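You operate a simulated robot arm through the tools that you are given. There is no shell and no other tool. Be economical: measure what you need, move in short steps, check, and stop when the job is done.

Carry out the task below with a simulated two-armed robot. There is one attempt and no reset: what you move stays moved.

Task
Pack the orange wire brush and the yellow block file tight in the tool tray.
Fine: free the lock; brush at the stop, file beside it; slide the divider home with the tray held steady with the other hand, as it runs tight; lock it again. The tray stays where it stands.

The check looks at the end state, three seconds after you hand in, the way a careful person would. Anything else that was tipped, shoved, dropped, spilled or broken makes it a failure.

Robot
Two 7-joint arms with two-finger parallel grippers on one trunk, on a base that drives. Base frame: it is fixed to the floor where the robot stands at the start and does not move with it; the origin is under the middle of the robot, x ahead of it, y to its left, z up; the surface under the hand at the start is at about z = 800. Readings come in mm, rad, newtons and seconds.
The left shoulder is at the start at [70, 134, 1201], the right one opposite. With the tool pointing down near the work surface each hand reaches from about 100 to 640 mm from the robot's upright axis, wherever it stands, measured 20 degrees to its own side. Places, roughly: bed of the tool tray [400, 200, 800]; divider of the tool tray [400, 100, 800]; lock of the tool tray [400, 0, 900]. Payload 1.57 kg a hand.
The tool frame of a hand sits at the grasp point between the pads (the TCP): z along the fingers, y along the line on which they close. The tips reach 30 mm beyond it. Largest opening 80 mm; finger width 17, thickness 12; the body of the gripper, 40 by 82 mm, starts 80 mm behind the TCP.
Orientation is that of the tool frame in the base frame, as [roll, pitch, yaw] about the fixed x, y, z axes, in that order (R = Rz(yaw) Ry(pitch) Rx(roll)). With the fingers straight down and closing along the base's y, the tool's x points along the base's -x, its y along +y and its z along -z.

Tools
- The arms move only by the tool jog_arm. It takes "left_steps", "right_steps" or both (then of equal length, played together; a hand with none holds still); each is a list of rows, each a list of 3 entries, a list of its own where there are three numbers: the shift along the tool's x, y, z in mm, then the turn, a rotation vector about the tool's x, y, z in rad, then the gripper command, from -1 (shut) to 1 (fully open), values between in proportion. In form: [[[dx, dy, dz], [ax, ay, az], jaw], ...]. A call has 1 to 10 rows; each row shifts and turns the commanded pose from where the row before left it, along the tool's axes as they then stand. A row lasts 0.2 s, in which the tool goes at most 50 mm and 0.15 rad; a call with a longer step from one row to the next is refused whole, and so is a gripper value outside its range. Where a pose cannot be reached the arm comes as near as it can. A force on the tool above 50 N (or 10 N above the force at the start of the call, whichever is more), or a blocked arm, ends the call early, and 0.2 s more pass. Each finger travels about 153 mm/s and halts on what it meets, pressing with about 26 N; the grip force reading is that of the motor and also rises with nothing between the fingers. The clock runs only during rows and for 0.2 s after the last one: add rows that do not move to give the fingers time. It gives the time, the measured TCP pose, the force on the tool (base axes), the opening and the grip force at its end, in the units of the frame above (readings bear some noise), with the torque about the TCP (base axes, N m) and any sound that the robot's microphone picked up.
- Cameras (640 x 400 px; columns grow to the right, rows downward): "scene" is now at [124, 23.2, 1407.8]; the picture's right is [0.29, -0.96, 0.00], its down [-0.74, -0.22, -0.63] and it looks along [0.61, 0.18, -0.77] (base axes); focal length 248 px, centre (320, 200). "left" rides on the left gripper at [72, 7, -122] in its tool frame; the picture's right is [-0.09, 1.00, 0.00], its down [-0.84, -0.08, -0.54] and it looks along [-0.54, -0.05, 0.84] (tool axes); focal length 238 px, centre (320, 200). "right" rides on the right gripper at [72, -7, -122] in its tool frame; the picture's right is [0.09, 1.00, 0.00], its down [-0.84, 0.08, -0.54] and it looks along [-0.54, 0.05, 0.84] (tool axes); focal length 238 px, centre (320, 200).
- snapshot(camera): a new picture of that camera. The clock stands still meanwhile.
- slide_trunk(by): slides the trunk up (or, below 0, down) by that many mm; the arms and the scene camera ride with it, the base frame stays. It gives what a move gives, with no picture.
- steer(legs): drives the robot by 1 to 6 legs, each [ahead, left, turn to the left] in mm, mm and rad, along the robot's own axes; the way and the turn of a leg run together, so that a leg with both is an arc; at most 1500 mm and 3.142 rad a leg. The arms and the cameras ride along, it lands a little off, and it stops where it bumps. It gives what a move gives.
- pan_tilt(pan, tilt): turns the head with the scene camera to pan (to the left, within 1.501 rad either way) and tilt (down, from -0.506 to 1.204), counted from straight ahead of the robot. It gives what a move gives.
- pixel_to_xyz(camera, pixels): for up to 12 pixels [column, row] of the newest picture of that camera ("zoom" is the newest enlarged one), the place [x, y, z] in the base frame of the surface seen there, good to about 2 mm. The clock stands still meanwhile.
- zoom(camera, box): a new picture of the part [left, top, right, bottom] of that camera's present view, enlarged. The clock stands still meanwhile.
- job_done(): hands the job in; it is judged then, once.

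Go step by step. Measure first, check grasps and placings, and put right what went wrong. The budget is 80 turns and 70 pictures, counting those below and the enlarged ones. Unless the task says otherwise, let go and move clear before handing in.

The tools are called after "Call:" as a command line: name --argument value ..., lists and objects as JSON in quotes. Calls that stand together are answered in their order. jog_arm: Moves the arms, as the interface text tells. Its arguments: {"type":"object","properties":{"left_steps":{"type":"array"},"right_steps":{"type":"array"}},"required":[]} The other tools are called the same way: slide_trunk (by) slides the trunk up or down; steer (legs) drives the base; pan_tilt (pan, tilt) turns the head that bears the scene camera; snapshot (camera) takes a picture; pixel_to_xyz (camera, pixels) gives the place of the surface under pixels of a picture; zoom (camera, box) takes an enlarged picture of a part of a camera's view; job_done () hands the job in.

At the start:

```text
time_s: 0.0
left_position: [387.8, 252.9, 1112.1]
left_tcp_rot: [-3.141, -0.001, -3.139]
left_force: [-0.2, 0.6, -0.2]
left_torque: [-0.02, 0.01, 0.0]
left_opening: 80.1
left_grasp_force: 0.1
right_position: [380.5, -82.6, 1155.7]
right_tcp_rot: [-3.141, 0.001, -3.141]
right_force: [0.1, 0.2, -0.1]
right_torque: [-0.01, -0.02, 0.05]
right_opening: 79.4
right_grasp_force: 0.1
trunk travel left (down, up): [-775.0, 165.0]
robot x, y, heading: [-2.8, -4.4, 0.006]
head pan, tilt: [0.291, 0.885]
```

scene: 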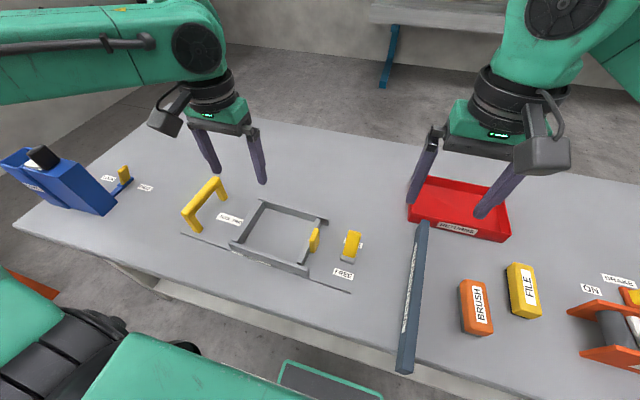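
right: 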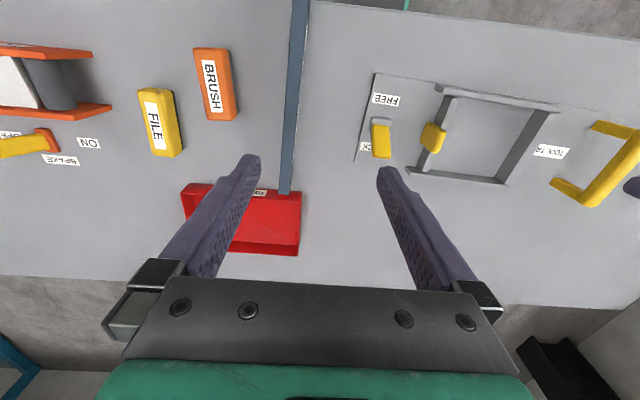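
left: 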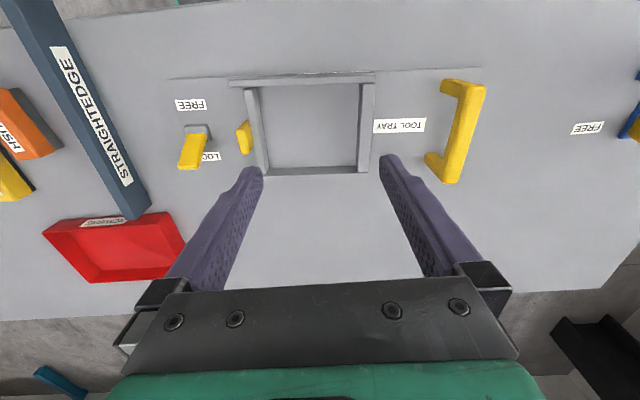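

The scene shows the tray around (280,235), its handle at (205,205), the lock lever at (352,245), and the brush and file at (477,307) and (523,290). I'll take enlarged views to measure them.

Call:
zoom --camera "scene" --box '[170, 170, 380, 300]'

Call:
zoom --camera "left" --box '[150, 50, 500, 200]'

Call:
pixel_to_xyz --camera "left" --pixels '[[230, 82], [375, 76], [255, 172], [365, 168], [308, 120], [190, 152], [197, 130], [243, 137], [465, 85], [445, 178], [460, 130], [253, 120]]'

Call:
pixel_to_xyz --camera "right" --pixels '[[195, 50], [228, 48], [236, 117], [208, 120], [215, 85], [140, 92], [172, 90], [183, 150], [153, 155], [160, 125], [380, 125], [381, 155]]'

```text
3.05 times, centred on (275, 235) of scene
```

zoom: 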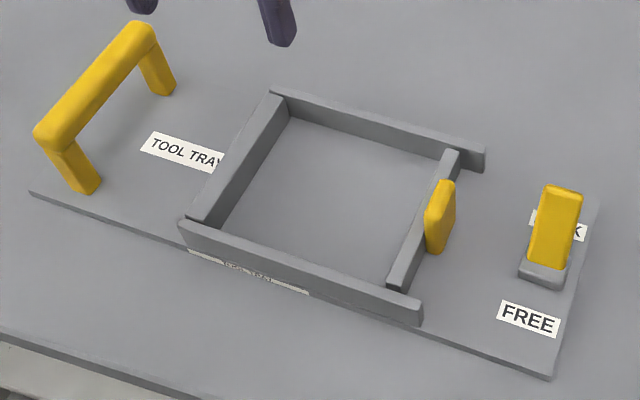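

```text
1.83 times, centred on (325, 125) of left
```

zoom: 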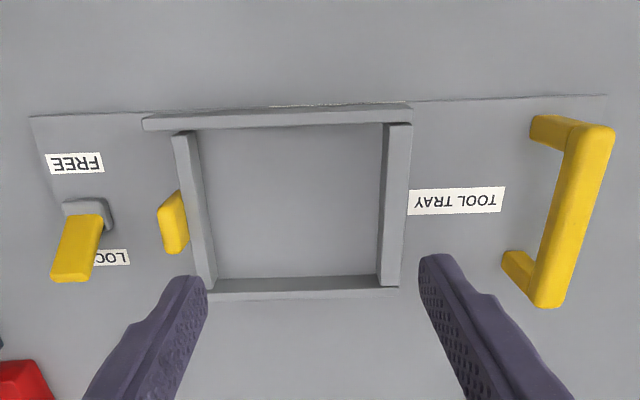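

```text
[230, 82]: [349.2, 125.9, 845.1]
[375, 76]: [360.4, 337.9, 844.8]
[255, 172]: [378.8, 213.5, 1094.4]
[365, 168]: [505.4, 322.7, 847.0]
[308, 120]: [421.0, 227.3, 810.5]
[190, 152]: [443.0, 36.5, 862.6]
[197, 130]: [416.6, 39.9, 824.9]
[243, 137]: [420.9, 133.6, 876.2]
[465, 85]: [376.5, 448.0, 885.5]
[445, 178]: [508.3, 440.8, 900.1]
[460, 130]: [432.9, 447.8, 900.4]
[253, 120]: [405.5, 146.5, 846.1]
```

```text
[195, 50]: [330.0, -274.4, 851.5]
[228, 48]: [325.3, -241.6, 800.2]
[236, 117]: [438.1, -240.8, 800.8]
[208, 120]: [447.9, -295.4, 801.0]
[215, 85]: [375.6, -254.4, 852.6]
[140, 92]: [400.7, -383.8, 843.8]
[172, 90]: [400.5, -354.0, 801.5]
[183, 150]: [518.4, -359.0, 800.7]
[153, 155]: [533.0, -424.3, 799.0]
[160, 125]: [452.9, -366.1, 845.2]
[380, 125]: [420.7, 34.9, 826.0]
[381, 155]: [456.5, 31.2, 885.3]
```

The tray's open end faces -y. The stop wall is at y≈330, the divider with its yellow tab at y≈145, and the lock lever at (430,35), leaning towards +x (LOCK). I'll drive 100 mm left so the right hand reaches both the tools and the tray, then lift the left hand clear and look closer with the right camera.

Call:
steer --legs '[[0, 100, 0]]'

Call:
jog_arm --left_steps '[[[0, 40, 0], [0, 0, 0], 1], [[0, 40, 0], [0, 0, 0], 1], [[0, 0, 0], [0, 0, 0], 1]]' --right_steps '[[[0, 0, 40], [0, 0, 0], 1], [[0, 0, 40], [0, 0, 0], 1], [[0, 0, 0], [0, 0, 0], 1]]'

Call:
snapshot --camera "right"

Call:
snapshot --camera "scene"

```text
time_s: 1.1
left_position: [388.0, 351.7, 1112.3]
left_tcp_rot: [3.14, 0.0, -3.14]
left_force: [0.3, -0.4, 0.1]
left_torque: [0.02, 0.0, -0.02]
left_opening: 79.7
left_grasp_force: 0.2
right_position: [380.3, 13.9, 1156.3]
right_tcp_rot: [3.139, 0.0, 3.14]
right_force: [0.3, -0.1, 0.0]
right_torque: [-0.03, -0.04, 0.0]
right_opening: 80.0
right_grasp_force: 0.1
trunk travel left (down, up): [-775.0, 165.0]
robot x, y, heading: [-0.9, 100.6, 0.001]
head pan, tilt: [0.291, 0.885]
```

```text
time_s: 1.9
left_position: [390.7, 433.6, 1114.2]
left_tcp_rot: [3.141, 0.002, -3.141]
left_force: [0.3, 0.2, -0.1]
left_torque: [0.0, -0.01, 0.01]
left_opening: 80.1
left_grasp_force: 0.1
right_position: [382.5, 17.8, 1078.1]
right_tcp_rot: [-3.142, 0.001, 3.14]
right_force: [0.4, 0.0, -0.2]
right_torque: [0.01, 0.03, -0.01]
right_opening: 80.1
right_grasp_force: 0.0
trunk travel left (down, up): [-775.0, 165.0]
robot x, y, heading: [0.9, 98.5, -0.0]
head pan, tilt: [0.291, 0.885]
```

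```text
64 pictures are left
```

right: 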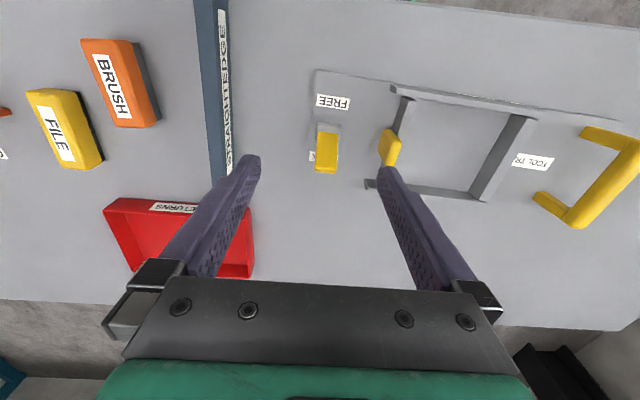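

```text
63 pictures are left
```

scene: 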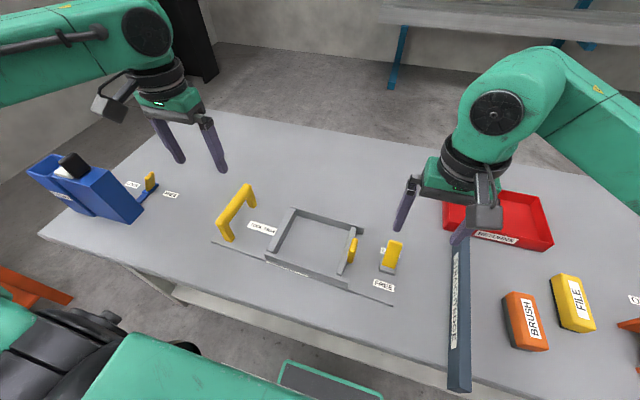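

Call:
zoom --camera "scene" --box '[330, 220, 430, 320]'

Call:
zoom --camera "right" --box '[300, 60, 420, 190]'

Call:
pixel_to_xyz --camera "right" --pixels '[[316, 136], [338, 136], [316, 170], [336, 170], [326, 128], [389, 135], [400, 142], [388, 160], [397, 157], [406, 105], [520, 120], [480, 190]]'

Call:
pixel_to_xyz --camera "scene" --pixels '[[507, 293], [533, 292], [549, 347], [517, 346], [526, 318], [552, 277], [577, 275], [596, 328], [566, 330], [572, 300], [391, 240], [388, 268]]'

```text
4.00 times, centred on (380, 270) of scene
```

zoom: 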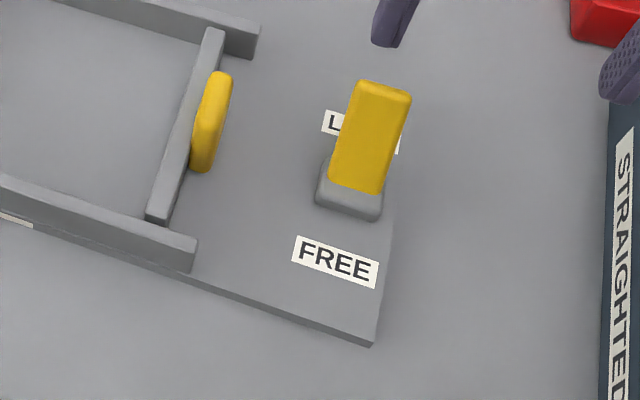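

```text
3.08 times, centred on (360, 125) of right
```

zoom: 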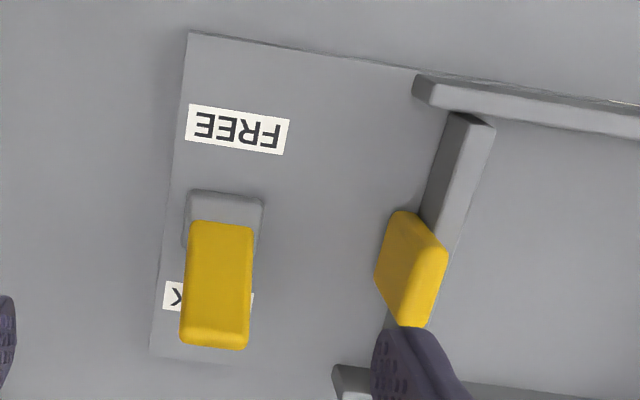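

```text
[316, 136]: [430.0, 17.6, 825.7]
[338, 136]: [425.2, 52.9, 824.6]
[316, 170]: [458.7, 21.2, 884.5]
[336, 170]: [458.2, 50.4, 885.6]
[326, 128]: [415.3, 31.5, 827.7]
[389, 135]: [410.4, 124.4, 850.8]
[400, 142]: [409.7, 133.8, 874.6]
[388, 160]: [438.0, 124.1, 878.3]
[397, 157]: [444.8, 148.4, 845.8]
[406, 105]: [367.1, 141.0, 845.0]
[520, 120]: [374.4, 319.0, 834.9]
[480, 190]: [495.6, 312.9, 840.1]
```

```text
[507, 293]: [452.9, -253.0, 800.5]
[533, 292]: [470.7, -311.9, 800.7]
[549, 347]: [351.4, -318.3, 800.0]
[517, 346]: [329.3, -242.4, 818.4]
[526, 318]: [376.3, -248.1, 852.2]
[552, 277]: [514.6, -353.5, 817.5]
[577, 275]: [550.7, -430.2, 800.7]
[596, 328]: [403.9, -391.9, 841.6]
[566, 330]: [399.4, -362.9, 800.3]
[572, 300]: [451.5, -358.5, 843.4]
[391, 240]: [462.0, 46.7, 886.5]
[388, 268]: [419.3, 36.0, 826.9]
```

The lever is about 30 mm wide (y 20–50) with its tip at (460,35,886). To hold the tray steady I need the handle's exact centre, so I'll look from the left camera.

Call:
snapshot --camera "left"

Call:
zoom --camera "scene" --box '[205, 175, 285, 255]'

```text
60 pictures are left
```

left: 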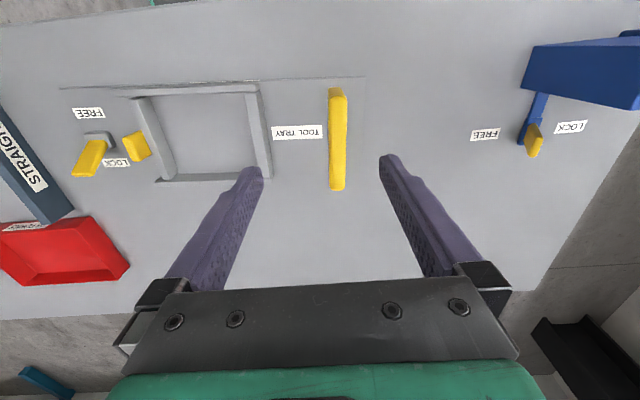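

```text
5.00 times, centred on (245, 215) of scene
```

zoom: 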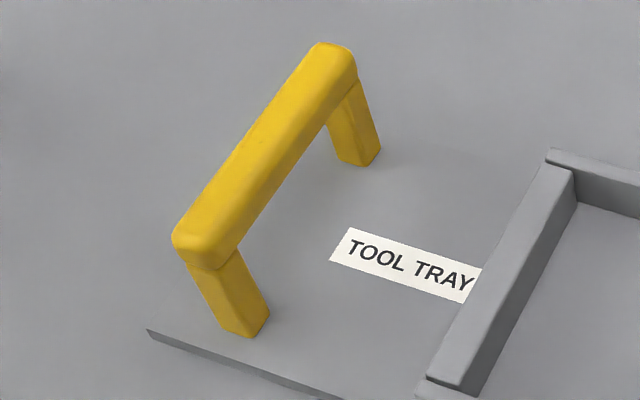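

Call:
pixel_to_xyz --camera "left" --pixels '[[331, 140], [345, 140], [330, 92], [345, 95], [333, 185], [345, 183], [329, 155], [346, 155]]'

Call:
pixel_to_xyz --camera "zoom" --pixels '[[255, 140], [290, 160], [270, 185], [560, 165], [455, 375], [475, 380]]'

```text
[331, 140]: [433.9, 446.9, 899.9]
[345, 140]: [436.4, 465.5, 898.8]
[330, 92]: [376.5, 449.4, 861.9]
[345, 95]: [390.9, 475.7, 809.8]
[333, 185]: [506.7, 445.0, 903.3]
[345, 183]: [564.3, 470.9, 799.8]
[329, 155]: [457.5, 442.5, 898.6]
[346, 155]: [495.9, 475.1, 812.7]
```

```text
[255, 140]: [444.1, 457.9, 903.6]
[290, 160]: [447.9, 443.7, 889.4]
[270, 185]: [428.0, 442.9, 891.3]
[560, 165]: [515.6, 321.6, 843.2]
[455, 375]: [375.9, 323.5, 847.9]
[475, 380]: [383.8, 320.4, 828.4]
```

The handle bar spans y 443–467 and x 375–508, with its top at z≈901. The left hand descends over it while the right hand closes and moves above the far (+x) side of the lever.

Call:
jog_arm --left_steps '[[[-25, 11, 0], [0, 0, 0], 1], [[-24, 10, 0], [0, 0, 0], 1], [[0, 0, 45], [0, 0, 0], 1], [[0, 0, 45], [0, 0, 0], 1], [[0, 0, 45], [0, 0, 0], 1], [[0, 0, 45], [0, 0, 0], 1], [[0, 0, 20], [0, 0, 0], 1], [[0, 0, 0], [0, 0, 0], 1]]' --right_steps '[[[-40, 9, 0], [0, 0, 0], -1], [[-40, 8, 0], [0, 0, 0], -1], [[-33, 0, 0], [0, 0, 0], -1], [[0, 0, 40], [0, 0, 0], -1], [[0, 0, 40], [0, 0, 0], -1], [[0, 0, 30], [0, 0, 0], -1], [[0, 0, 0], [0, 0, 0], -1], [[0, 0, 0], [0, 0, 0], -1]]'

Call:
snapshot --camera "right"

Call:
snapshot --camera "left"

```text
time_s: 3.8
left_position: [436.9, 454.9, 912.3]
left_tcp_rot: [-3.141, -0.002, -3.141]
left_force: [-0.2, 1.5, 1.0]
left_torque: [0.02, 0.02, 0.0]
left_opening: 80.2
left_grasp_force: 0.0
right_position: [492.7, 33.8, 966.4]
right_tcp_rot: [3.141, -0.001, 3.139]
right_force: [-0.3, -0.1, 0.2]
right_torque: [0.0, 0.03, -0.02]
right_opening: 0.0
right_grasp_force: 21.4
trunk travel left (down, up): [-775.0, 165.0]
robot x, y, heading: [-2.8, 100.3, -0.005]
head pan, tilt: [0.291, 0.885]
```

```text
58 pictures are left
```

right: 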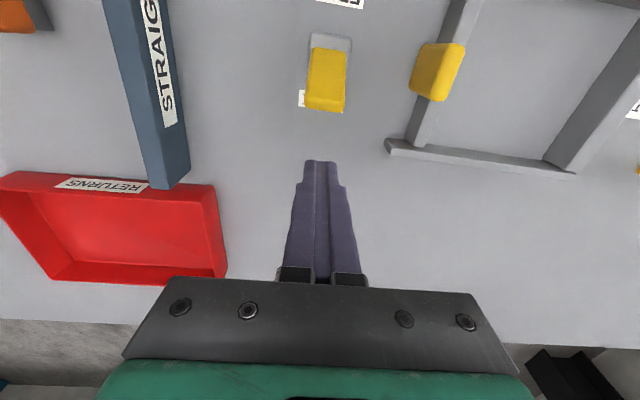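

```text
57 pictures are left
```

left: 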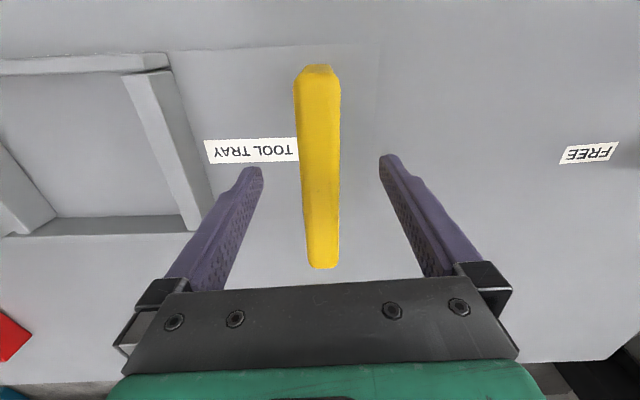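

The bar at (318,165) is centred between the left fingers, and the right fingertips are clear on the +x side of the lever. I'll lower both hands and close the left on the handle.

Call:
jog_arm --left_steps '[[[0, 0, 26], [0, 0, 0], 1], [[0, 0, 0], [0, 0, 0], 1], [[0, 0, 0], [0, 0, 0], 0], [[0, 0, 0], [0, 0, 0], -0.2], [[0, 0, 0], [0, 0, 0], -0.35], [[0, 0, 0], [0, 0, 0], -1], [[0, 0, 0], [0, 0, 0], -1], [[0, 0, 0], [0, 0, 0], -1]]' --right_steps '[[[0, 0, 26], [0, 0, 0], -1], [[0, 0, 26], [0, 0, 0], -1], [[0, 0, 26], [0, 0, 0], -1], [[0, 0, 0], [0, 0, 0], -1], [[0, 0, 0], [0, 0, 0], -1], [[0, 0, 0], [0, 0, 0], -1], [[0, 0, 0], [0, 0, 0], -1], [[0, 0, 0], [0, 0, 0], -1]]'

Call:
snapshot --camera "right"

```text
time_s: 5.5
left_position: [438.0, 455.7, 888.7]
left_tcp_rot: [-3.141, 0.001, -3.141]
left_force: [0.0, 1.4, -0.4]
left_torque: [-0.03, -0.13, -0.56]
left_opening: 26.9
left_grasp_force: 26.5
right_position: [492.4, 32.4, 888.5]
right_tcp_rot: [3.142, 0.0, 3.139]
right_force: [-0.2, -0.2, -0.7]
right_torque: [-0.02, 0.03, 0.01]
right_opening: 0.0
right_grasp_force: 20.6
trunk travel left (down, up): [-775.0, 165.0]
robot x, y, heading: [0.9, 99.0, 0.001]
head pan, tilt: [0.291, 0.885]
```

```text
56 pictures are left
```

right: 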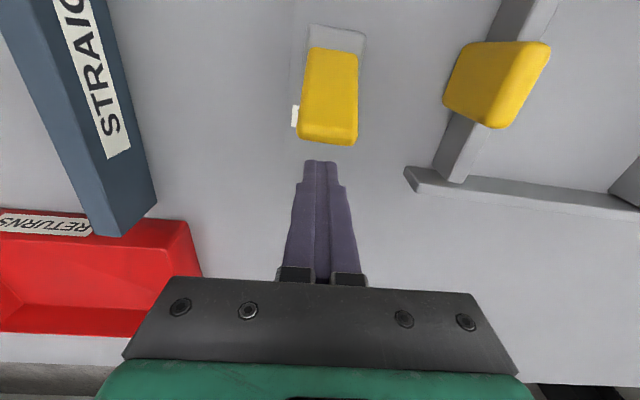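

The left hand holds the handle (opening 26.9 mm). I'll push the lever toward -x with the right fingertips.

Call:
jog_arm --right_steps '[[[10, 0, 0], [0, 0, 0], -1], [[10, 0, 0], [0, 0, 0], -1], [[10, 0, 0], [0, 0, 0], -1], [[10, 0, 0], [0, 0, 0], -1], [[10, 0, 0], [0, 0, 0], -1], [[10, 0, 0], [0, 0, 0], -1], [[10, 0, 0], [0, 0, 0], -1]]'

Call:
snapshot --camera "right"

```text
time_s: 7.2
left_position: [437.4, 456.3, 888.0]
left_tcp_rot: [3.141, 0.001, -3.14]
left_force: [-0.4, 2.0, 0.5]
left_torque: [-0.1, -0.13, -0.5]
left_opening: 26.6
left_grasp_force: 26.4
right_position: [423.7, 32.9, 887.2]
right_tcp_rot: [-3.141, -0.002, 3.14]
right_force: [1.4, 0.2, 0.3]
right_torque: [0.01, -0.05, 0.01]
right_opening: 0.0
right_grasp_force: 21.1
trunk travel left (down, up): [-775.0, 165.0]
robot x, y, heading: [0.9, 97.8, -0.002]
head pan, tilt: [0.291, 0.885]
```

```text
55 pictures are left
```

right: 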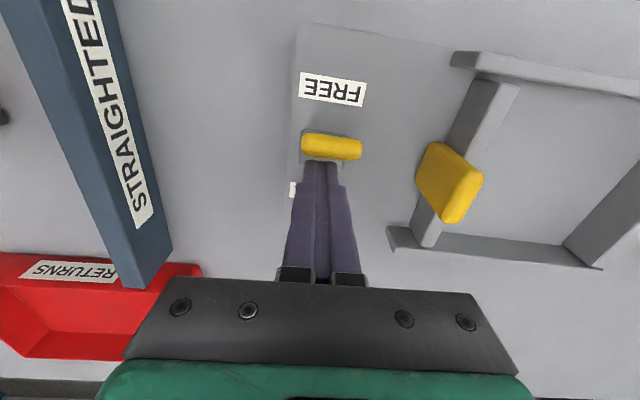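

The lever at (330,147) is moving with little force and is about upright. I'll keep pushing.

Call:
jog_arm --right_steps '[[[8, 0, 0], [0, 0, 0], -1], [[8, 0, 0], [0, 0, 0], -1], [[8, 0, 0], [0, 0, 0], -1], [[8, 0, 0], [0, 0, 0], -1], [[6, 0, 0], [0, 0, 0], -1]]'

Call:
snapshot --camera "right"

```text
time_s: 8.3
left_position: [438.2, 454.5, 889.0]
left_tcp_rot: [3.14, 0.001, 3.141]
left_force: [-3.3, -1.8, -0.1]
left_torque: [-0.03, 0.02, -0.71]
left_opening: 28.1
left_grasp_force: 26.4
right_position: [386.6, 33.3, 887.4]
right_tcp_rot: [-3.141, 0.0, 3.139]
right_force: [5.4, 0.4, 3.1]
right_torque: [0.04, -0.17, -0.04]
right_opening: 0.1
right_grasp_force: 21.5
trunk travel left (down, up): [-775.0, 165.0]
robot x, y, heading: [0.1, 96.1, -0.005]
head pan, tilt: [0.291, 0.885]
```

```text
54 pictures are left
```

right: 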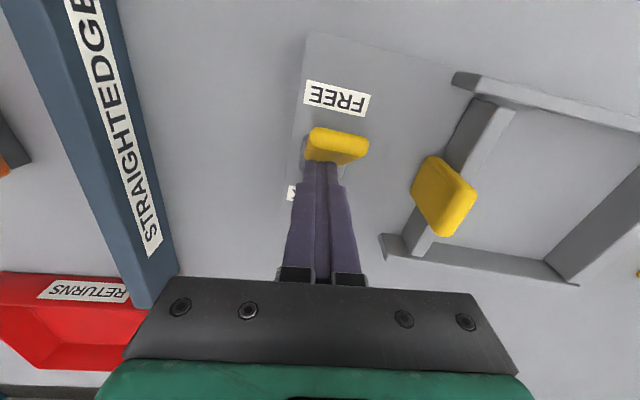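

The tray features shifted less in this picture than they should have, so the tray may have moved. I'll check against my earlier measurements.

Call:
pixel_to_xyz --camera "right" --pixels '[[460, 75], [495, 105], [418, 250], [455, 205], [338, 97], [338, 132], [340, 155], [575, 280]]'

Call:
snapshot --camera "scene"

Call:
zoom --camera "scene" --box '[200, 170, 440, 320]'

```text
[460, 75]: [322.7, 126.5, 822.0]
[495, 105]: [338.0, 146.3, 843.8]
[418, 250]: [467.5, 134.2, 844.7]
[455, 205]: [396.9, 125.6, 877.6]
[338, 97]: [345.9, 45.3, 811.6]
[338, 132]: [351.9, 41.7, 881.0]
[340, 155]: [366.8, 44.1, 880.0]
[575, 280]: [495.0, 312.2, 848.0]
```

```text
53 pictures are left
```

scene: 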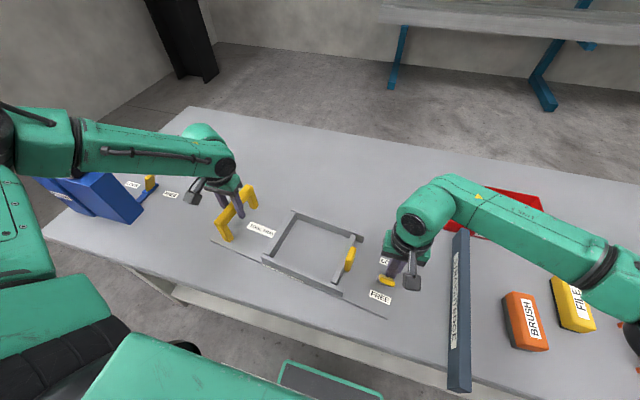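

```text
2.67 times, centred on (320, 245) of scene
```

zoom: 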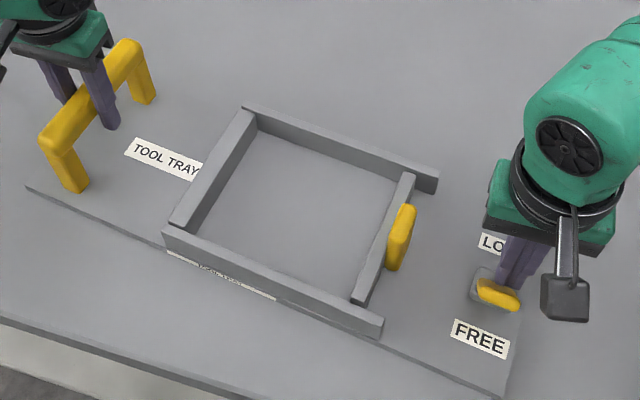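

The tray pivoted about the handle: the FREE label moved from x≈378 to 346 and the lock end swung about 28 mm toward -x, after the lever had reached FREE. I'll back off and nudge the front wall's end back toward +x with the left hand still holding the pivot, then compare with the original scene pixels.

Call:
jog_arm --right_steps '[[[-15, 0, 0], [0, 0, 0], -1], [[0, 0, -40], [0, 0, 0], -1], [[0, 0, -30], [0, 0, 0], -1], [[35, 35, 0], [0, 0, 0], -1], [[35, 35, 0], [0, 0, 0], -1], [[42, 35, 0], [0, 0, 0], -1], [[0, 0, 0], [0, 0, 0], -1]]'

Call:
snapshot --camera "right"

Call:
zoom --camera "scene" --box '[300, 220, 460, 320]'

```text
refused: row 6 steps farther than a row can; nothing moved
```

```text
51 pictures are left
```

right: 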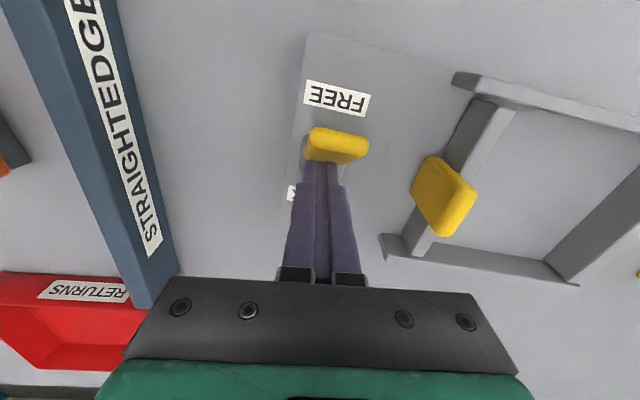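

```text
4.00 times, centred on (380, 270) of scene
```

zoom: 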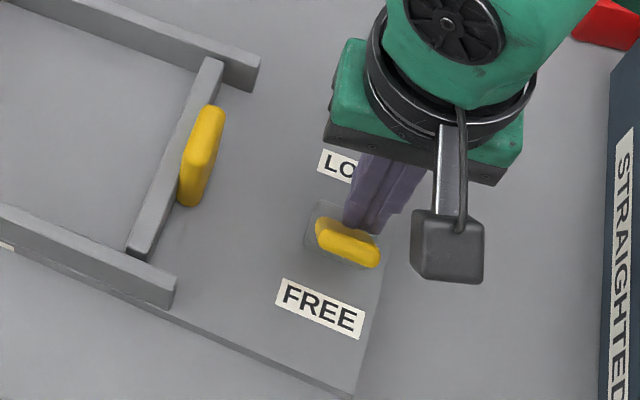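

One row was too long, so nothing moved. The straightedge sits at the same pixels, so this zoom is a valid reference: FREE should return to (336,262) and the plate corner to (373,345). Retrying.

Call:
jog_arm --right_steps '[[[-15, 0, 0], [0, 0, 0], -1], [[0, 0, -40], [0, 0, 0], -1], [[0, 0, -30], [0, 0, 0], -1], [[33, 33, 0], [0, 0, 0], -1], [[33, 33, 0], [0, 0, 0], -1], [[33, 33, 0], [0, 0, 0], -1], [[15, 0, 0], [0, 0, 0], -1], [[0, 0, 0], [0, 0, 0], -1]]'

Call:
snapshot --camera "right"

```text
time_s: 10.2
left_position: [437.4, 456.3, 888.1]
left_tcp_rot: [3.141, 0.002, 3.141]
left_force: [-1.5, 0.5, -0.8]
left_torque: [0.03, -0.42, -0.54]
left_opening: 28.2
left_grasp_force: 26.0
right_position: [284.0, 134.4, 958.5]
right_tcp_rot: [3.141, 0.0, 3.139]
right_force: [-0.6, -0.7, -0.7]
right_torque: [0.0, 0.0, 0.0]
right_opening: 0.0
right_grasp_force: 21.5
trunk travel left (down, up): [-775.0, 165.0]
robot x, y, heading: [0.6, 100.8, -0.004]
head pan, tilt: [0.291, 0.885]
```

```text
49 pictures are left
```

right: 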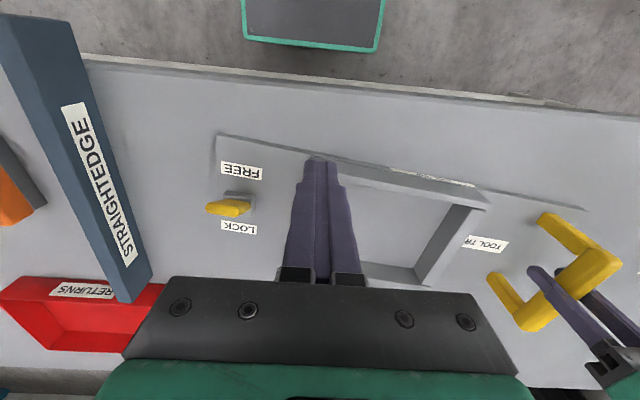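

Call:
pixel_to_xyz --camera "right" --pixels '[[345, 168], [380, 178], [352, 177], [216, 136], [240, 171], [215, 207], [236, 195]]'

Call:
jog_arm --right_steps '[[[0, 8, 40], [0, 0, 0], -1], [[0, 0, 40], [0, 0, 0], -1], [[0, 0, 25], [0, 0, 0], -1], [[0, 0, 0], [0, 0, 0], -1]]'

Call:
zoom --camera "scene" --box '[300, 220, 460, 320]'

```text
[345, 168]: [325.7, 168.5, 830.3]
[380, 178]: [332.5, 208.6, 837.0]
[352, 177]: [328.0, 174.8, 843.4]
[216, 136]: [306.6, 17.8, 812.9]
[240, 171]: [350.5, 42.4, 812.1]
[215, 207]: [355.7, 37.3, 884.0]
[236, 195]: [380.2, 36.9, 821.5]
```

```text
time_s: 11.2
left_position: [437.5, 455.3, 887.9]
left_tcp_rot: [3.141, 0.002, 3.14]
left_force: [-1.1, 1.3, -0.3]
left_torque: [-0.08, -0.4, -0.47]
left_opening: 27.8
left_grasp_force: 26.2
right_position: [288.7, 141.9, 853.2]
right_tcp_rot: [3.141, -0.001, 3.14]
right_force: [0.6, -0.2, 0.0]
right_torque: [-0.01, 0.01, 0.01]
right_opening: 0.0
right_grasp_force: 21.6
trunk travel left (down, up): [-775.0, 165.0]
robot x, y, heading: [-1.4, 97.6, -0.003]
head pan, tilt: [0.291, 0.885]
```

```text
4.00 times, centred on (380, 270) of scene
```

zoom: 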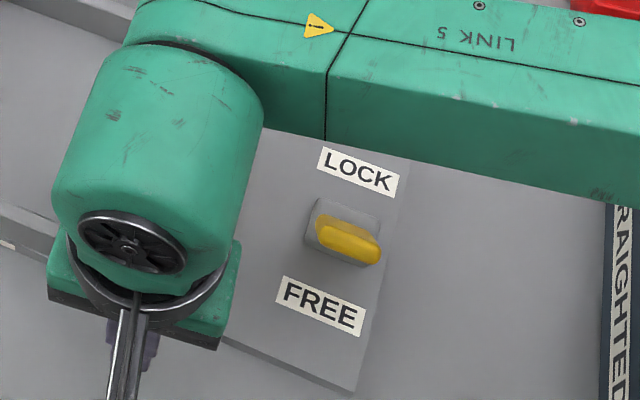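

The lever now leans to FREE. I'll push the wall toward +x in small steps, watching FREE in this zoom (now (320,306), target (336,262)).

Call:
jog_arm --right_steps '[[[-10, 0, 0], [0, 0, 0], -1], [[-8, 0, 0], [0, 0, 0], -1], [[-6, 0, 0], [0, 0, 0], -1], [[-6, 0, 0], [0, 0, 0], -1], [[-6, 0, 0], [0, 0, 0], -1], [[0, 0, 0], [0, 0, 0], -1]]'

Call:
zoom --camera "scene" --box '[300, 220, 460, 320]'

```text
time_s: 12.6
left_position: [437.3, 455.1, 887.1]
left_tcp_rot: [-3.141, 0.0, 3.141]
left_force: [1.1, -0.4, -1.1]
left_torque: [0.03, 0.23, -0.27]
left_opening: 27.7
left_grasp_force: 26.0
right_position: [322.4, 140.0, 852.8]
right_tcp_rot: [3.141, 0.0, 3.138]
right_force: [-1.3, -0.6, 0.4]
right_torque: [-0.04, -0.01, -0.01]
right_opening: 0.0
right_grasp_force: 21.4
trunk travel left (down, up): [-775.0, 165.0]
robot x, y, heading: [-1.2, 102.5, -0.0]
head pan, tilt: [0.291, 0.885]
```

```text
4.00 times, centred on (380, 270) of scene
```

zoom: 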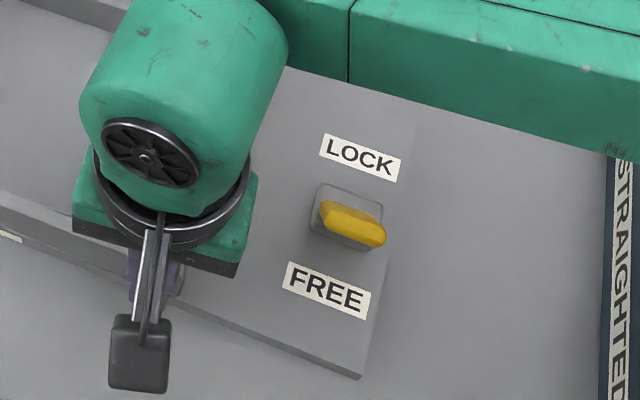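

FREE moved to (327,290), with about 28 px left, or roughly 15 mm. I'll keep going.

Call:
jog_arm --right_steps '[[[-5, 0, 0], [0, 0, 0], -1], [[-5, 0, 0], [0, 0, 0], -1], [[-4, 0, 0], [0, 0, 0], -1], [[0, 0, 0], [0, 0, 0], -1]]'

Call:
zoom --camera "scene" --box '[300, 220, 460, 320]'

```text
time_s: 13.6
left_position: [437.2, 455.7, 888.8]
left_tcp_rot: [3.14, 0.001, -3.141]
left_force: [0.7, -0.4, 0.4]
left_torque: [-0.01, 0.15, -0.29]
left_opening: 26.6
left_grasp_force: 26.2
right_position: [338.2, 140.5, 852.7]
right_tcp_rot: [3.141, -0.001, 3.139]
right_force: [-2.4, -0.8, -0.2]
right_torque: [0.0, -0.01, -0.03]
right_opening: 0.0
right_grasp_force: 21.4
trunk travel left (down, up): [-775.0, 165.0]
robot x, y, heading: [0.5, 99.8, 0.001]
head pan, tilt: [0.291, 0.885]
```

```text
4.00 times, centred on (380, 270) of scene
```

zoom: 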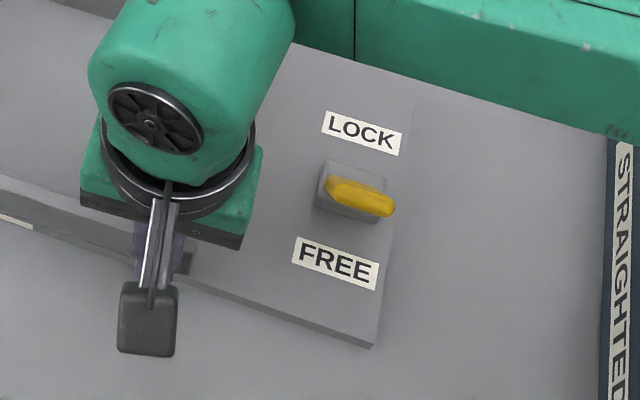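

FREE is at (336,263) and the plate corner at (373,347), so the tray is back within about 1 mm. Now I'll back the right hand off, release and lift the left hand, and travel to above the brush.

Call:
jog_arm --left_steps '[[[0, 0, 0], [0, 0, 0], -0.2], [[0, 0, 0], [0, 0, 0], 0.3], [[0, 0, 0], [0, 0, 0], 1], [[0, 0, 0], [0, 0, 0], 1], [[0, 0, -40], [0, 0, 0], 1], [[0, 0, -40], [0, 0, 0], 1], [[0, 0, -40], [0, 0, 0], 1], [[0, 0, -40], [0, 0, 0], 1], [[0, 30, -30], [0, 0, 0], 1], [[0, 30, 0], [0, 0, 0], 1]]' --right_steps '[[[12, 0, 0], [0, 0, 0], -1], [[0, 0, -40], [0, 0, 0], -1], [[0, 0, -40], [0, 0, 0], -1], [[0, 0, -40], [0, 0, 0], -1], [[0, 0, -40], [0, 0, 0], -1], [[0, 0, -40], [0, 0, 0], 1], [[-10, -48, 0], [0, 0, 0], 1], [[-10, -48, 0], [0, 0, 0], 1], [[-10, -48, 0], [0, 0, 0], 1], [[-10, -48, 0], [0, 0, 0], 1]]'

Call:
jog_arm --right_steps '[[[-10, -48, 0], [0, 0, 0], 1], [[-10, -48, 0], [0, 0, 0], 1], [[0, -48, 0], [0, 0, 0], 1], [[0, -48, 0], [0, 0, 0], 1], [[0, -24, 0], [0, 0, 0], 1], [[0, 0, 0], [0, 0, 0], 1]]'

Call:
snapshot --camera "right"

Call:
snapshot --camera "scene"

```text
time_s: 15.8
left_position: [436.4, 514.1, 1077.6]
left_tcp_rot: [3.14, -0.001, 3.141]
left_force: [0.4, 0.0, 0.2]
left_torque: [0.01, 0.01, 0.0]
left_opening: 80.1
left_grasp_force: 0.1
right_position: [362.5, -53.0, 1054.3]
right_tcp_rot: [3.14, 0.001, 3.141]
right_force: [0.4, 0.4, -0.7]
right_torque: [0.02, -0.05, 0.01]
right_opening: 79.9
right_grasp_force: 0.1
trunk travel left (down, up): [-775.0, 165.0]
robot x, y, heading: [-0.5, 97.9, 0.005]
head pan, tilt: [0.291, 0.885]
```

```text
time_s: 17.1
left_position: [436.4, 517.2, 1076.3]
left_tcp_rot: [3.141, 0.001, 3.141]
left_force: [-0.3, -0.3, -0.6]
left_torque: [0.01, -0.02, 0.03]
left_opening: 79.8
left_grasp_force: 0.0
right_position: [384.9, -267.5, 1052.4]
right_tcp_rot: [-3.141, 0.001, 3.14]
right_force: [0.4, -0.9, -0.4]
right_torque: [-0.01, 0.04, 0.0]
right_opening: 79.9
right_grasp_force: 0.1
trunk travel left (down, up): [-775.0, 165.0]
robot x, y, heading: [1.4, 96.1, -0.0]
head pan, tilt: [0.291, 0.885]
```

```text
45 pictures are left
```

right: 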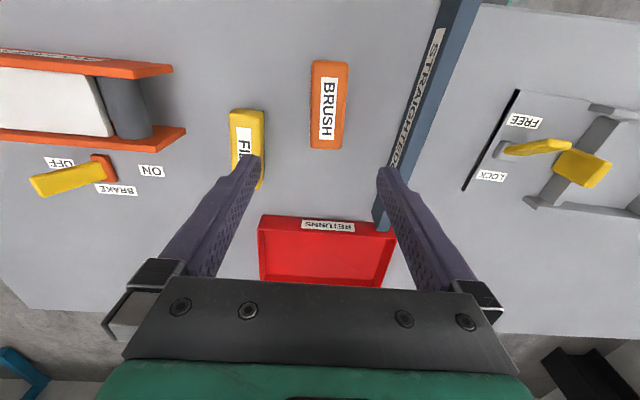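

```text
44 pictures are left
```

scene: 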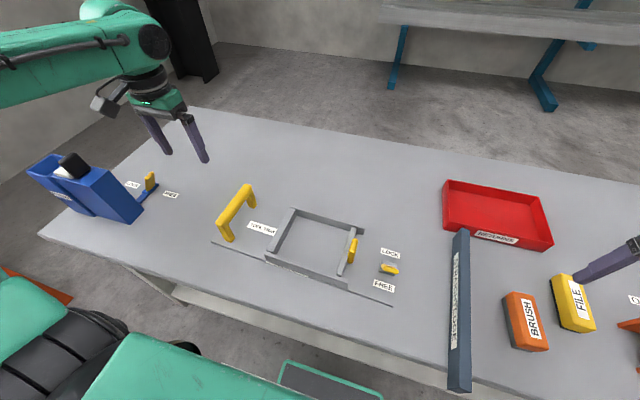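

The tray is back at its original pixels in the scene view. Now I'll measure the brush's top face, and the file's.

Call:
pixel_to_xyz --camera "right" --pixels '[[315, 64], [346, 66], [340, 146], [313, 144], [330, 65], [327, 145], [314, 105], [342, 105], [232, 113], [262, 114], [233, 150], [262, 140]]'

Call:
zoom --camera "right" --box '[210, 50, 370, 200]'

```text
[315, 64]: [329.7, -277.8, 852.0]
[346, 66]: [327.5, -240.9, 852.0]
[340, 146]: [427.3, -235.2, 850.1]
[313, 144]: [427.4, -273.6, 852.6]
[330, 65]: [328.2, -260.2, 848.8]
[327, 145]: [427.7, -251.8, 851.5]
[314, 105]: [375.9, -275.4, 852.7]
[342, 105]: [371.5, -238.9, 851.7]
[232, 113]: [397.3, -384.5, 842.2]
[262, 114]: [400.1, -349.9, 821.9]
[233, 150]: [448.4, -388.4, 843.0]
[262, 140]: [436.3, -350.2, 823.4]
```

```text
2.67 times, centred on (290, 125) of right
```

zoom: 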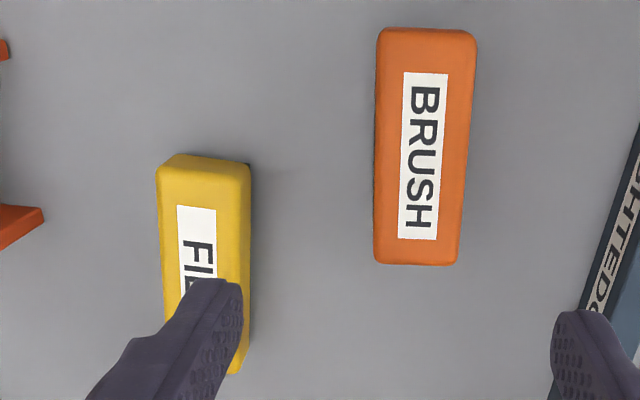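

The brush centre is (377,-257), its axis yawed about +0.05 rad, width about 38 and top at 852. I'll check the straightedge clearance before going down.

Call:
pixel_to_xyz --camera "right" --pixels '[[428, 20], [420, 60], [400, 120], [392, 150], [380, 205], [405, 130]]'

Call:
jog_arm --right_steps '[[[8, 10, 0], [0, 0, -0.05], 1], [[0, 0, 40], [0, 0, 0], 0.5], [[0, 0, 40], [0, 0, 0], 0.5], [[0, 0, 0], [0, 0, 0], 0.5]]'

Call:
snapshot --camera "right"

```text
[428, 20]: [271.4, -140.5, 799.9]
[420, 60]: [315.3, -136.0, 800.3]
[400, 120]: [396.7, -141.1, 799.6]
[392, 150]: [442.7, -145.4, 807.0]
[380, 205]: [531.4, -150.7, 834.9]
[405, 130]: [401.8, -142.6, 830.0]
```

```text
time_s: 18.1
left_position: [436.8, 517.2, 1077.0]
left_tcp_rot: [-3.141, 0.001, -3.141]
left_force: [0.2, 0.8, 0.3]
left_torque: [-0.01, -0.01, 0.03]
left_opening: 79.9
left_grasp_force: 0.0
right_position: [378.8, -257.5, 971.3]
right_tcp_rot: [3.141, 0.001, -3.095]
right_force: [-0.3, -0.2, 0.0]
right_torque: [-0.02, -0.01, 0.0]
right_opening: 60.0
right_grasp_force: 0.2
trunk travel left (down, up): [-775.0, 165.0]
robot x, y, heading: [0.8, 100.4, -0.003]
head pan, tilt: [0.291, 0.885]
```

```text
42 pictures are left
```

right: 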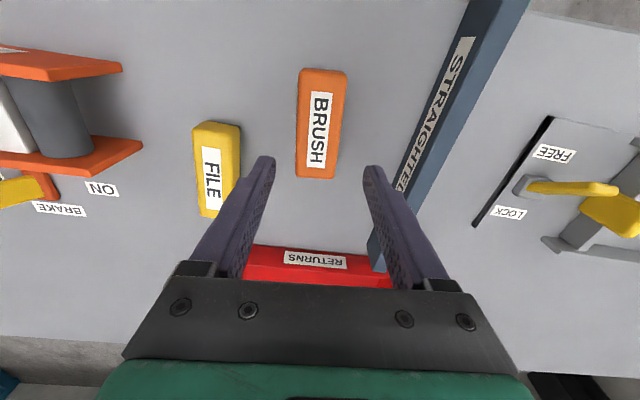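

The straightedge edge is at y≈-141, well clear, and the brush at (322,123) sits between the fingers. I'll go down and grip.

Call:
jog_arm --right_steps '[[[0, 0, 40], [0, 0, 0], 0.5], [[0, 0, 40], [0, 0, 0], 0.5], [[0, 0, 38], [0, 0, 0], 0.5], [[0, 0, 0], [0, 0, 0], 0.5], [[0, 0, 0], [0, 0, 0], 0.1], [[0, 0, 0], [0, 0, 0], -0.3], [[0, 0, 0], [0, 0, 0], -0.5], [[0, 0, 0], [0, 0, 0], -0.5]]'

Call:
jog_arm --right_steps '[[[0, 0, -30], [0, 0, 0], -0.5], [[0, 0, -40], [0, 0, 0], -0.5], [[0, 0, -40], [0, 0, 0], -0.5], [[0, 0, -40], [0, 0, 0], -0.5], [[0, 0, 0], [0, 0, 0], -0.5]]'

Call:
snapshot --camera "right"

```text
time_s: 19.9
left_position: [436.1, 516.4, 1077.1]
left_tcp_rot: [-3.14, -0.001, 3.141]
left_force: [0.4, 0.4, 0.0]
left_torque: [0.01, -0.01, -0.01]
left_opening: 80.1
left_grasp_force: 0.1
right_position: [374.2, -256.9, 852.7]
right_tcp_rot: [3.14, 0.0, -3.092]
right_force: [0.3, 0.3, 0.4]
right_torque: [0.04, 0.03, -0.01]
right_opening: 45.5
right_grasp_force: 25.7
trunk travel left (down, up): [-775.0, 165.0]
robot x, y, heading: [-1.9, 100.7, -0.005]
head pan, tilt: [0.291, 0.885]
```

```text
time_s: 21.1
left_position: [437.4, 515.4, 1076.6]
left_tcp_rot: [-3.141, 0.0, -3.141]
left_force: [0.9, 1.1, -0.1]
left_torque: [-0.01, 0.01, 0.03]
left_opening: 80.1
left_grasp_force: 0.1
right_position: [376.1, -257.1, 1004.0]
right_tcp_rot: [3.14, 0.0, -3.093]
right_force: [-0.8, 0.6, -1.5]
right_torque: [-0.01, 0.0, -0.02]
right_opening: 45.3
right_grasp_force: 26.2
trunk travel left (down, up): [-775.0, 165.0]
robot x, y, heading: [-1.7, 97.8, -0.003]
head pan, tilt: [0.291, 0.885]
```

```text
41 pictures are left
```

right: 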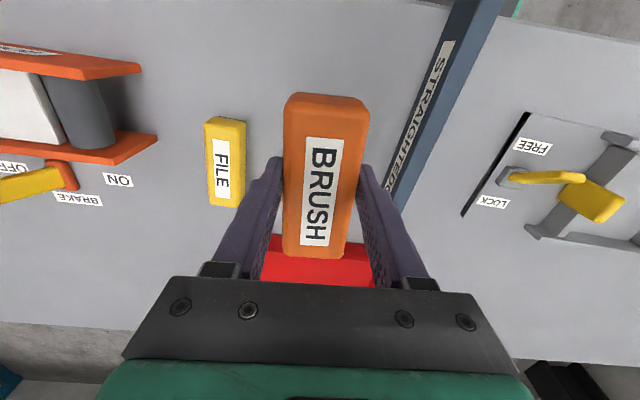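

The brush is held (45.4 mm wide) and lifted. I'll measure the tray interior before placing.

Call:
zoom --camera "scene" --box '[235, 185, 395, 300]'

```text
3.48 times, centred on (315, 242) of scene
```

zoom: 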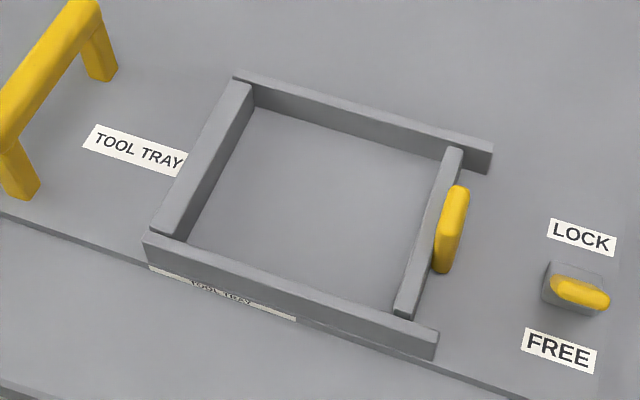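

Call:
pixel_to_xyz --camera "zoom" --pixels '[[250, 105], [440, 160], [190, 237], [395, 303], [250, 88], [180, 235], [455, 150], [405, 310], [230, 250], [420, 328], [400, 128], [320, 200]]'

```text
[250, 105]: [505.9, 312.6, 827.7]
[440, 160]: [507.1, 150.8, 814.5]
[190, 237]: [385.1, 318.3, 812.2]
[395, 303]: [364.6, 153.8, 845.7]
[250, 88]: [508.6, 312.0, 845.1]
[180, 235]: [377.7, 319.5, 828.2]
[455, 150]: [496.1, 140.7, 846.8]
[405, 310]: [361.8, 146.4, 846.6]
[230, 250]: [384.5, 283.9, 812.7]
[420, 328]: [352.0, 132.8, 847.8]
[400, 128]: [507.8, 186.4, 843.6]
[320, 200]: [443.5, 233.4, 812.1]
```

Call:
snapshot --camera "left"

```text
39 pictures are left
```

left: 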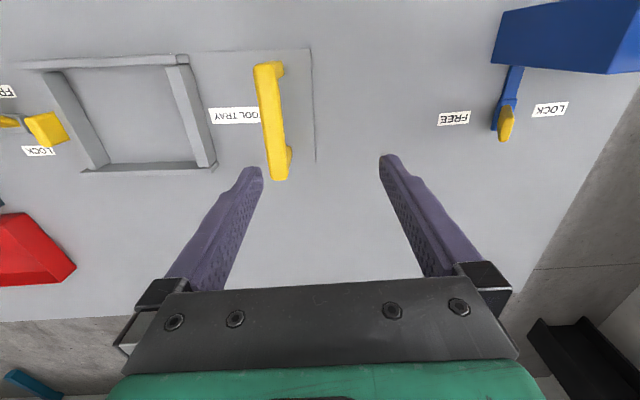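

Call:
pixel_to_xyz --camera "left" --pixels '[[308, 60], [315, 150], [77, 74], [160, 71], [172, 72], [197, 159], [176, 66], [205, 160], [187, 66], [212, 155], [105, 160], [260, 80]]'

```text
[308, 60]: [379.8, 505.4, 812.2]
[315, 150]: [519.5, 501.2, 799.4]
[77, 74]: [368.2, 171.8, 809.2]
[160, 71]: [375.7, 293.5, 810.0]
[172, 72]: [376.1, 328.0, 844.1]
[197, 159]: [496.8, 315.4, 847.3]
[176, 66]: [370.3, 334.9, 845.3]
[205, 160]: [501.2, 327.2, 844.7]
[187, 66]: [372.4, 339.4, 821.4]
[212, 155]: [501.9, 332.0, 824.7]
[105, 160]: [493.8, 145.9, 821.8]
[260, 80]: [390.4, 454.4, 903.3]
```

The tray is yawed about -0.05 rad. The stop face is at y≈316 and the bed runs x≈376–506 there. I'll turn the brush to match and carry it to above (438,276), leaving finger room beside the stop.

Call:
jog_arm --right_steps '[[[0, 0, 0], [0, 0, 0.098], -0.5], [[-3.2, 48.6, 0], [0, 0, 0], -0.5], [[-3.2, 48.6, 0], [0, 0, 0], -0.5], [[-3.2, 48.6, 0], [0, 0, 0], -0.5], [[-3.2, 48.6, 0], [0, 0, 0], -0.5], [[-3.2, 48.6, 0], [0, 0, 0], -0.5], [[-3.2, 48.6, 0], [0, 0, 0], -0.5], [[-3.2, 48.6, 0], [0, 0, 0], -0.5], [[-3.2, 48.6, 0], [0, 0, 0], -0.5], [[-3.2, 48.6, 0], [0, 0, 0], -0.5]]'

Call:
jog_arm --right_steps '[[[-3.2, 48.6, 0], [0, 0, 0], -0.5], [[-3.2, 48.6, 0], [0, 0, 0], -0.5], [[0, 0, 30], [0, 0, 0], -0.5], [[0, 0, 30], [0, 0, 0], -0.5], [[0, 0, 0], [0, 0, 0], -0.5], [[0, 0, 0], [0, 0, 0], -0.5]]'

Call:
snapshot --camera "right"

Call:
snapshot --camera "scene"

```text
time_s: 23.4
left_position: [438.7, 518.7, 1077.7]
left_tcp_rot: [-3.14, 0.001, 3.14]
left_force: [0.9, 0.2, 0.0]
left_torque: [-0.07, -0.01, -0.01]
left_opening: 80.1
left_grasp_force: 0.0
right_position: [427.1, 181.5, 1009.4]
right_tcp_rot: [-3.138, 0.0, 3.091]
right_force: [-0.6, 1.0, -0.8]
right_torque: [0.01, 0.02, 0.01]
right_opening: 45.3
right_grasp_force: 25.8
trunk travel left (down, up): [-775.0, 165.0]
robot x, y, heading: [-3.0, 99.0, -0.003]
head pan, tilt: [0.291, 0.885]
```

```text
time_s: 24.8
left_position: [438.3, 514.8, 1078.4]
left_tcp_rot: [-3.141, 0.001, -3.141]
left_force: [0.3, 0.2, -1.4]
left_torque: [0.0, 0.01, -0.02]
left_opening: 80.1
left_grasp_force: 0.0
right_position: [437.3, 269.6, 947.8]
right_tcp_rot: [3.14, 0.0, 3.09]
right_force: [0.3, 0.0, -1.4]
right_torque: [0.07, 0.03, 0.02]
right_opening: 45.4
right_grasp_force: 26.1
right hand out of reach, approached as far as the arm can: row 2
trunk travel left (down, up): [-775.0, 165.0]
robot x, y, heading: [-1.2, 99.7, -0.003]
head pan, tilt: [0.291, 0.885]
```

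```text
38 pictures are left
```

right: 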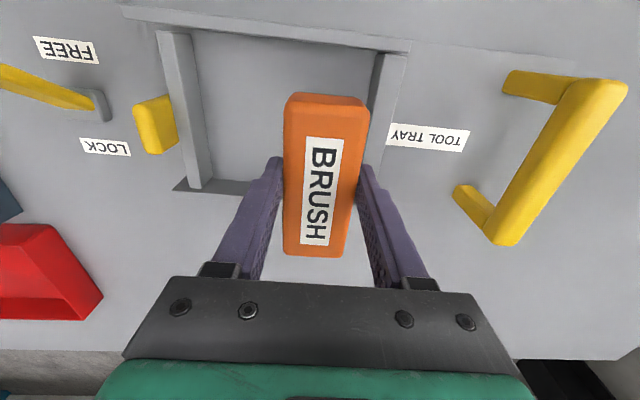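

```text
37 pictures are left
```

scene: 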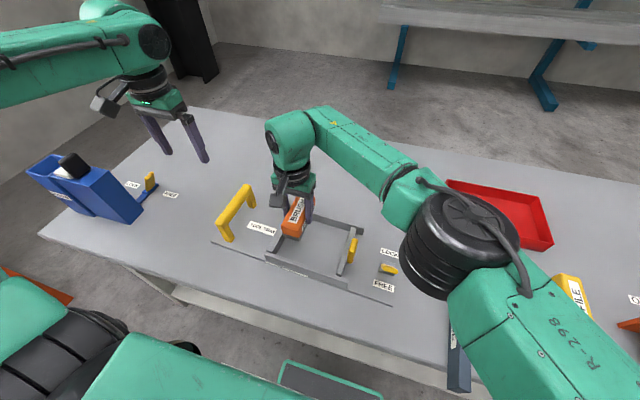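

Reach ended at y=269.6, which still works. The brush is aligned with the stop wall at (385,130), so I'll lower it to the bed (TCP z≈864).

Call:
jog_arm --right_steps '[[[0, 0, 25], [0, 0, 0], -0.5], [[0, 0, 25], [0, 0, 0], -0.5], [[0, 0, 18], [0, 0, 0], -0.5], [[0, 0, 8], [0, 0, 0], -0.5], [[0, 0, 4], [0, 0, 0], -0.5], [[0, 0, 0], [0, 0, 0], -0.5]]'

Call:
snapshot --camera "right"

Call:
zoom --camera "scene" --box '[235, 185, 395, 300]'

```text
time_s: 26.1
left_position: [435.9, 517.5, 1076.9]
left_tcp_rot: [-3.141, 0.001, 3.141]
left_force: [0.1, 0.4, 0.7]
left_torque: [0.01, -0.04, -0.06]
left_opening: 80.1
left_grasp_force: 0.1
right_position: [436.4, 259.6, 867.0]
right_tcp_rot: [3.137, 0.002, 3.093]
right_force: [0.0, -0.6, 2.0]
right_torque: [-0.08, -0.16, -0.01]
right_opening: 45.2
right_grasp_force: 26.2
right hand out of reach, approached as far as the arm can: row 2, 3
trunk travel left (down, up): [-775.0, 165.0]
robot x, y, heading: [2.1, 101.6, 0.003]
head pan, tilt: [0.291, 0.885]
```

```text
36 pictures are left
```

right: 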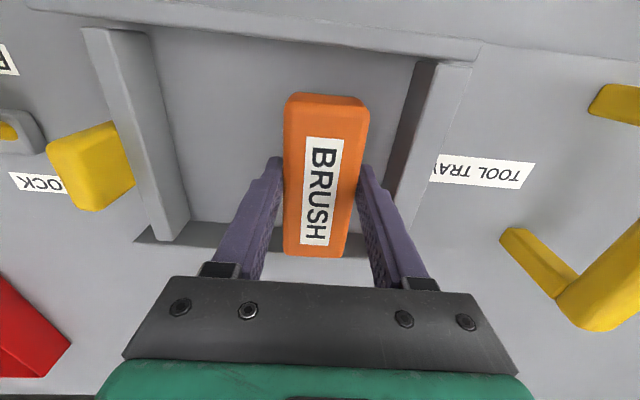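

```text
3.48 times, centred on (315, 242) of scene
```

zoom: 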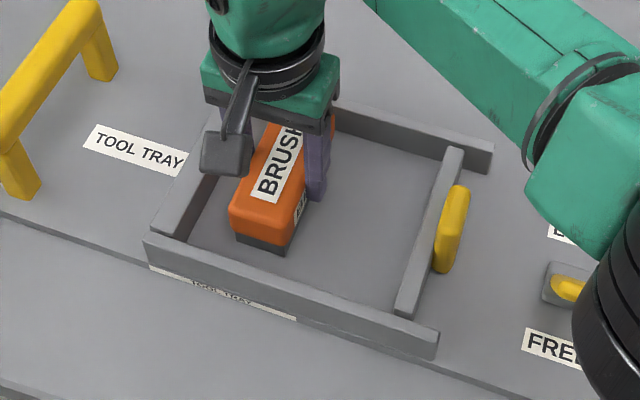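

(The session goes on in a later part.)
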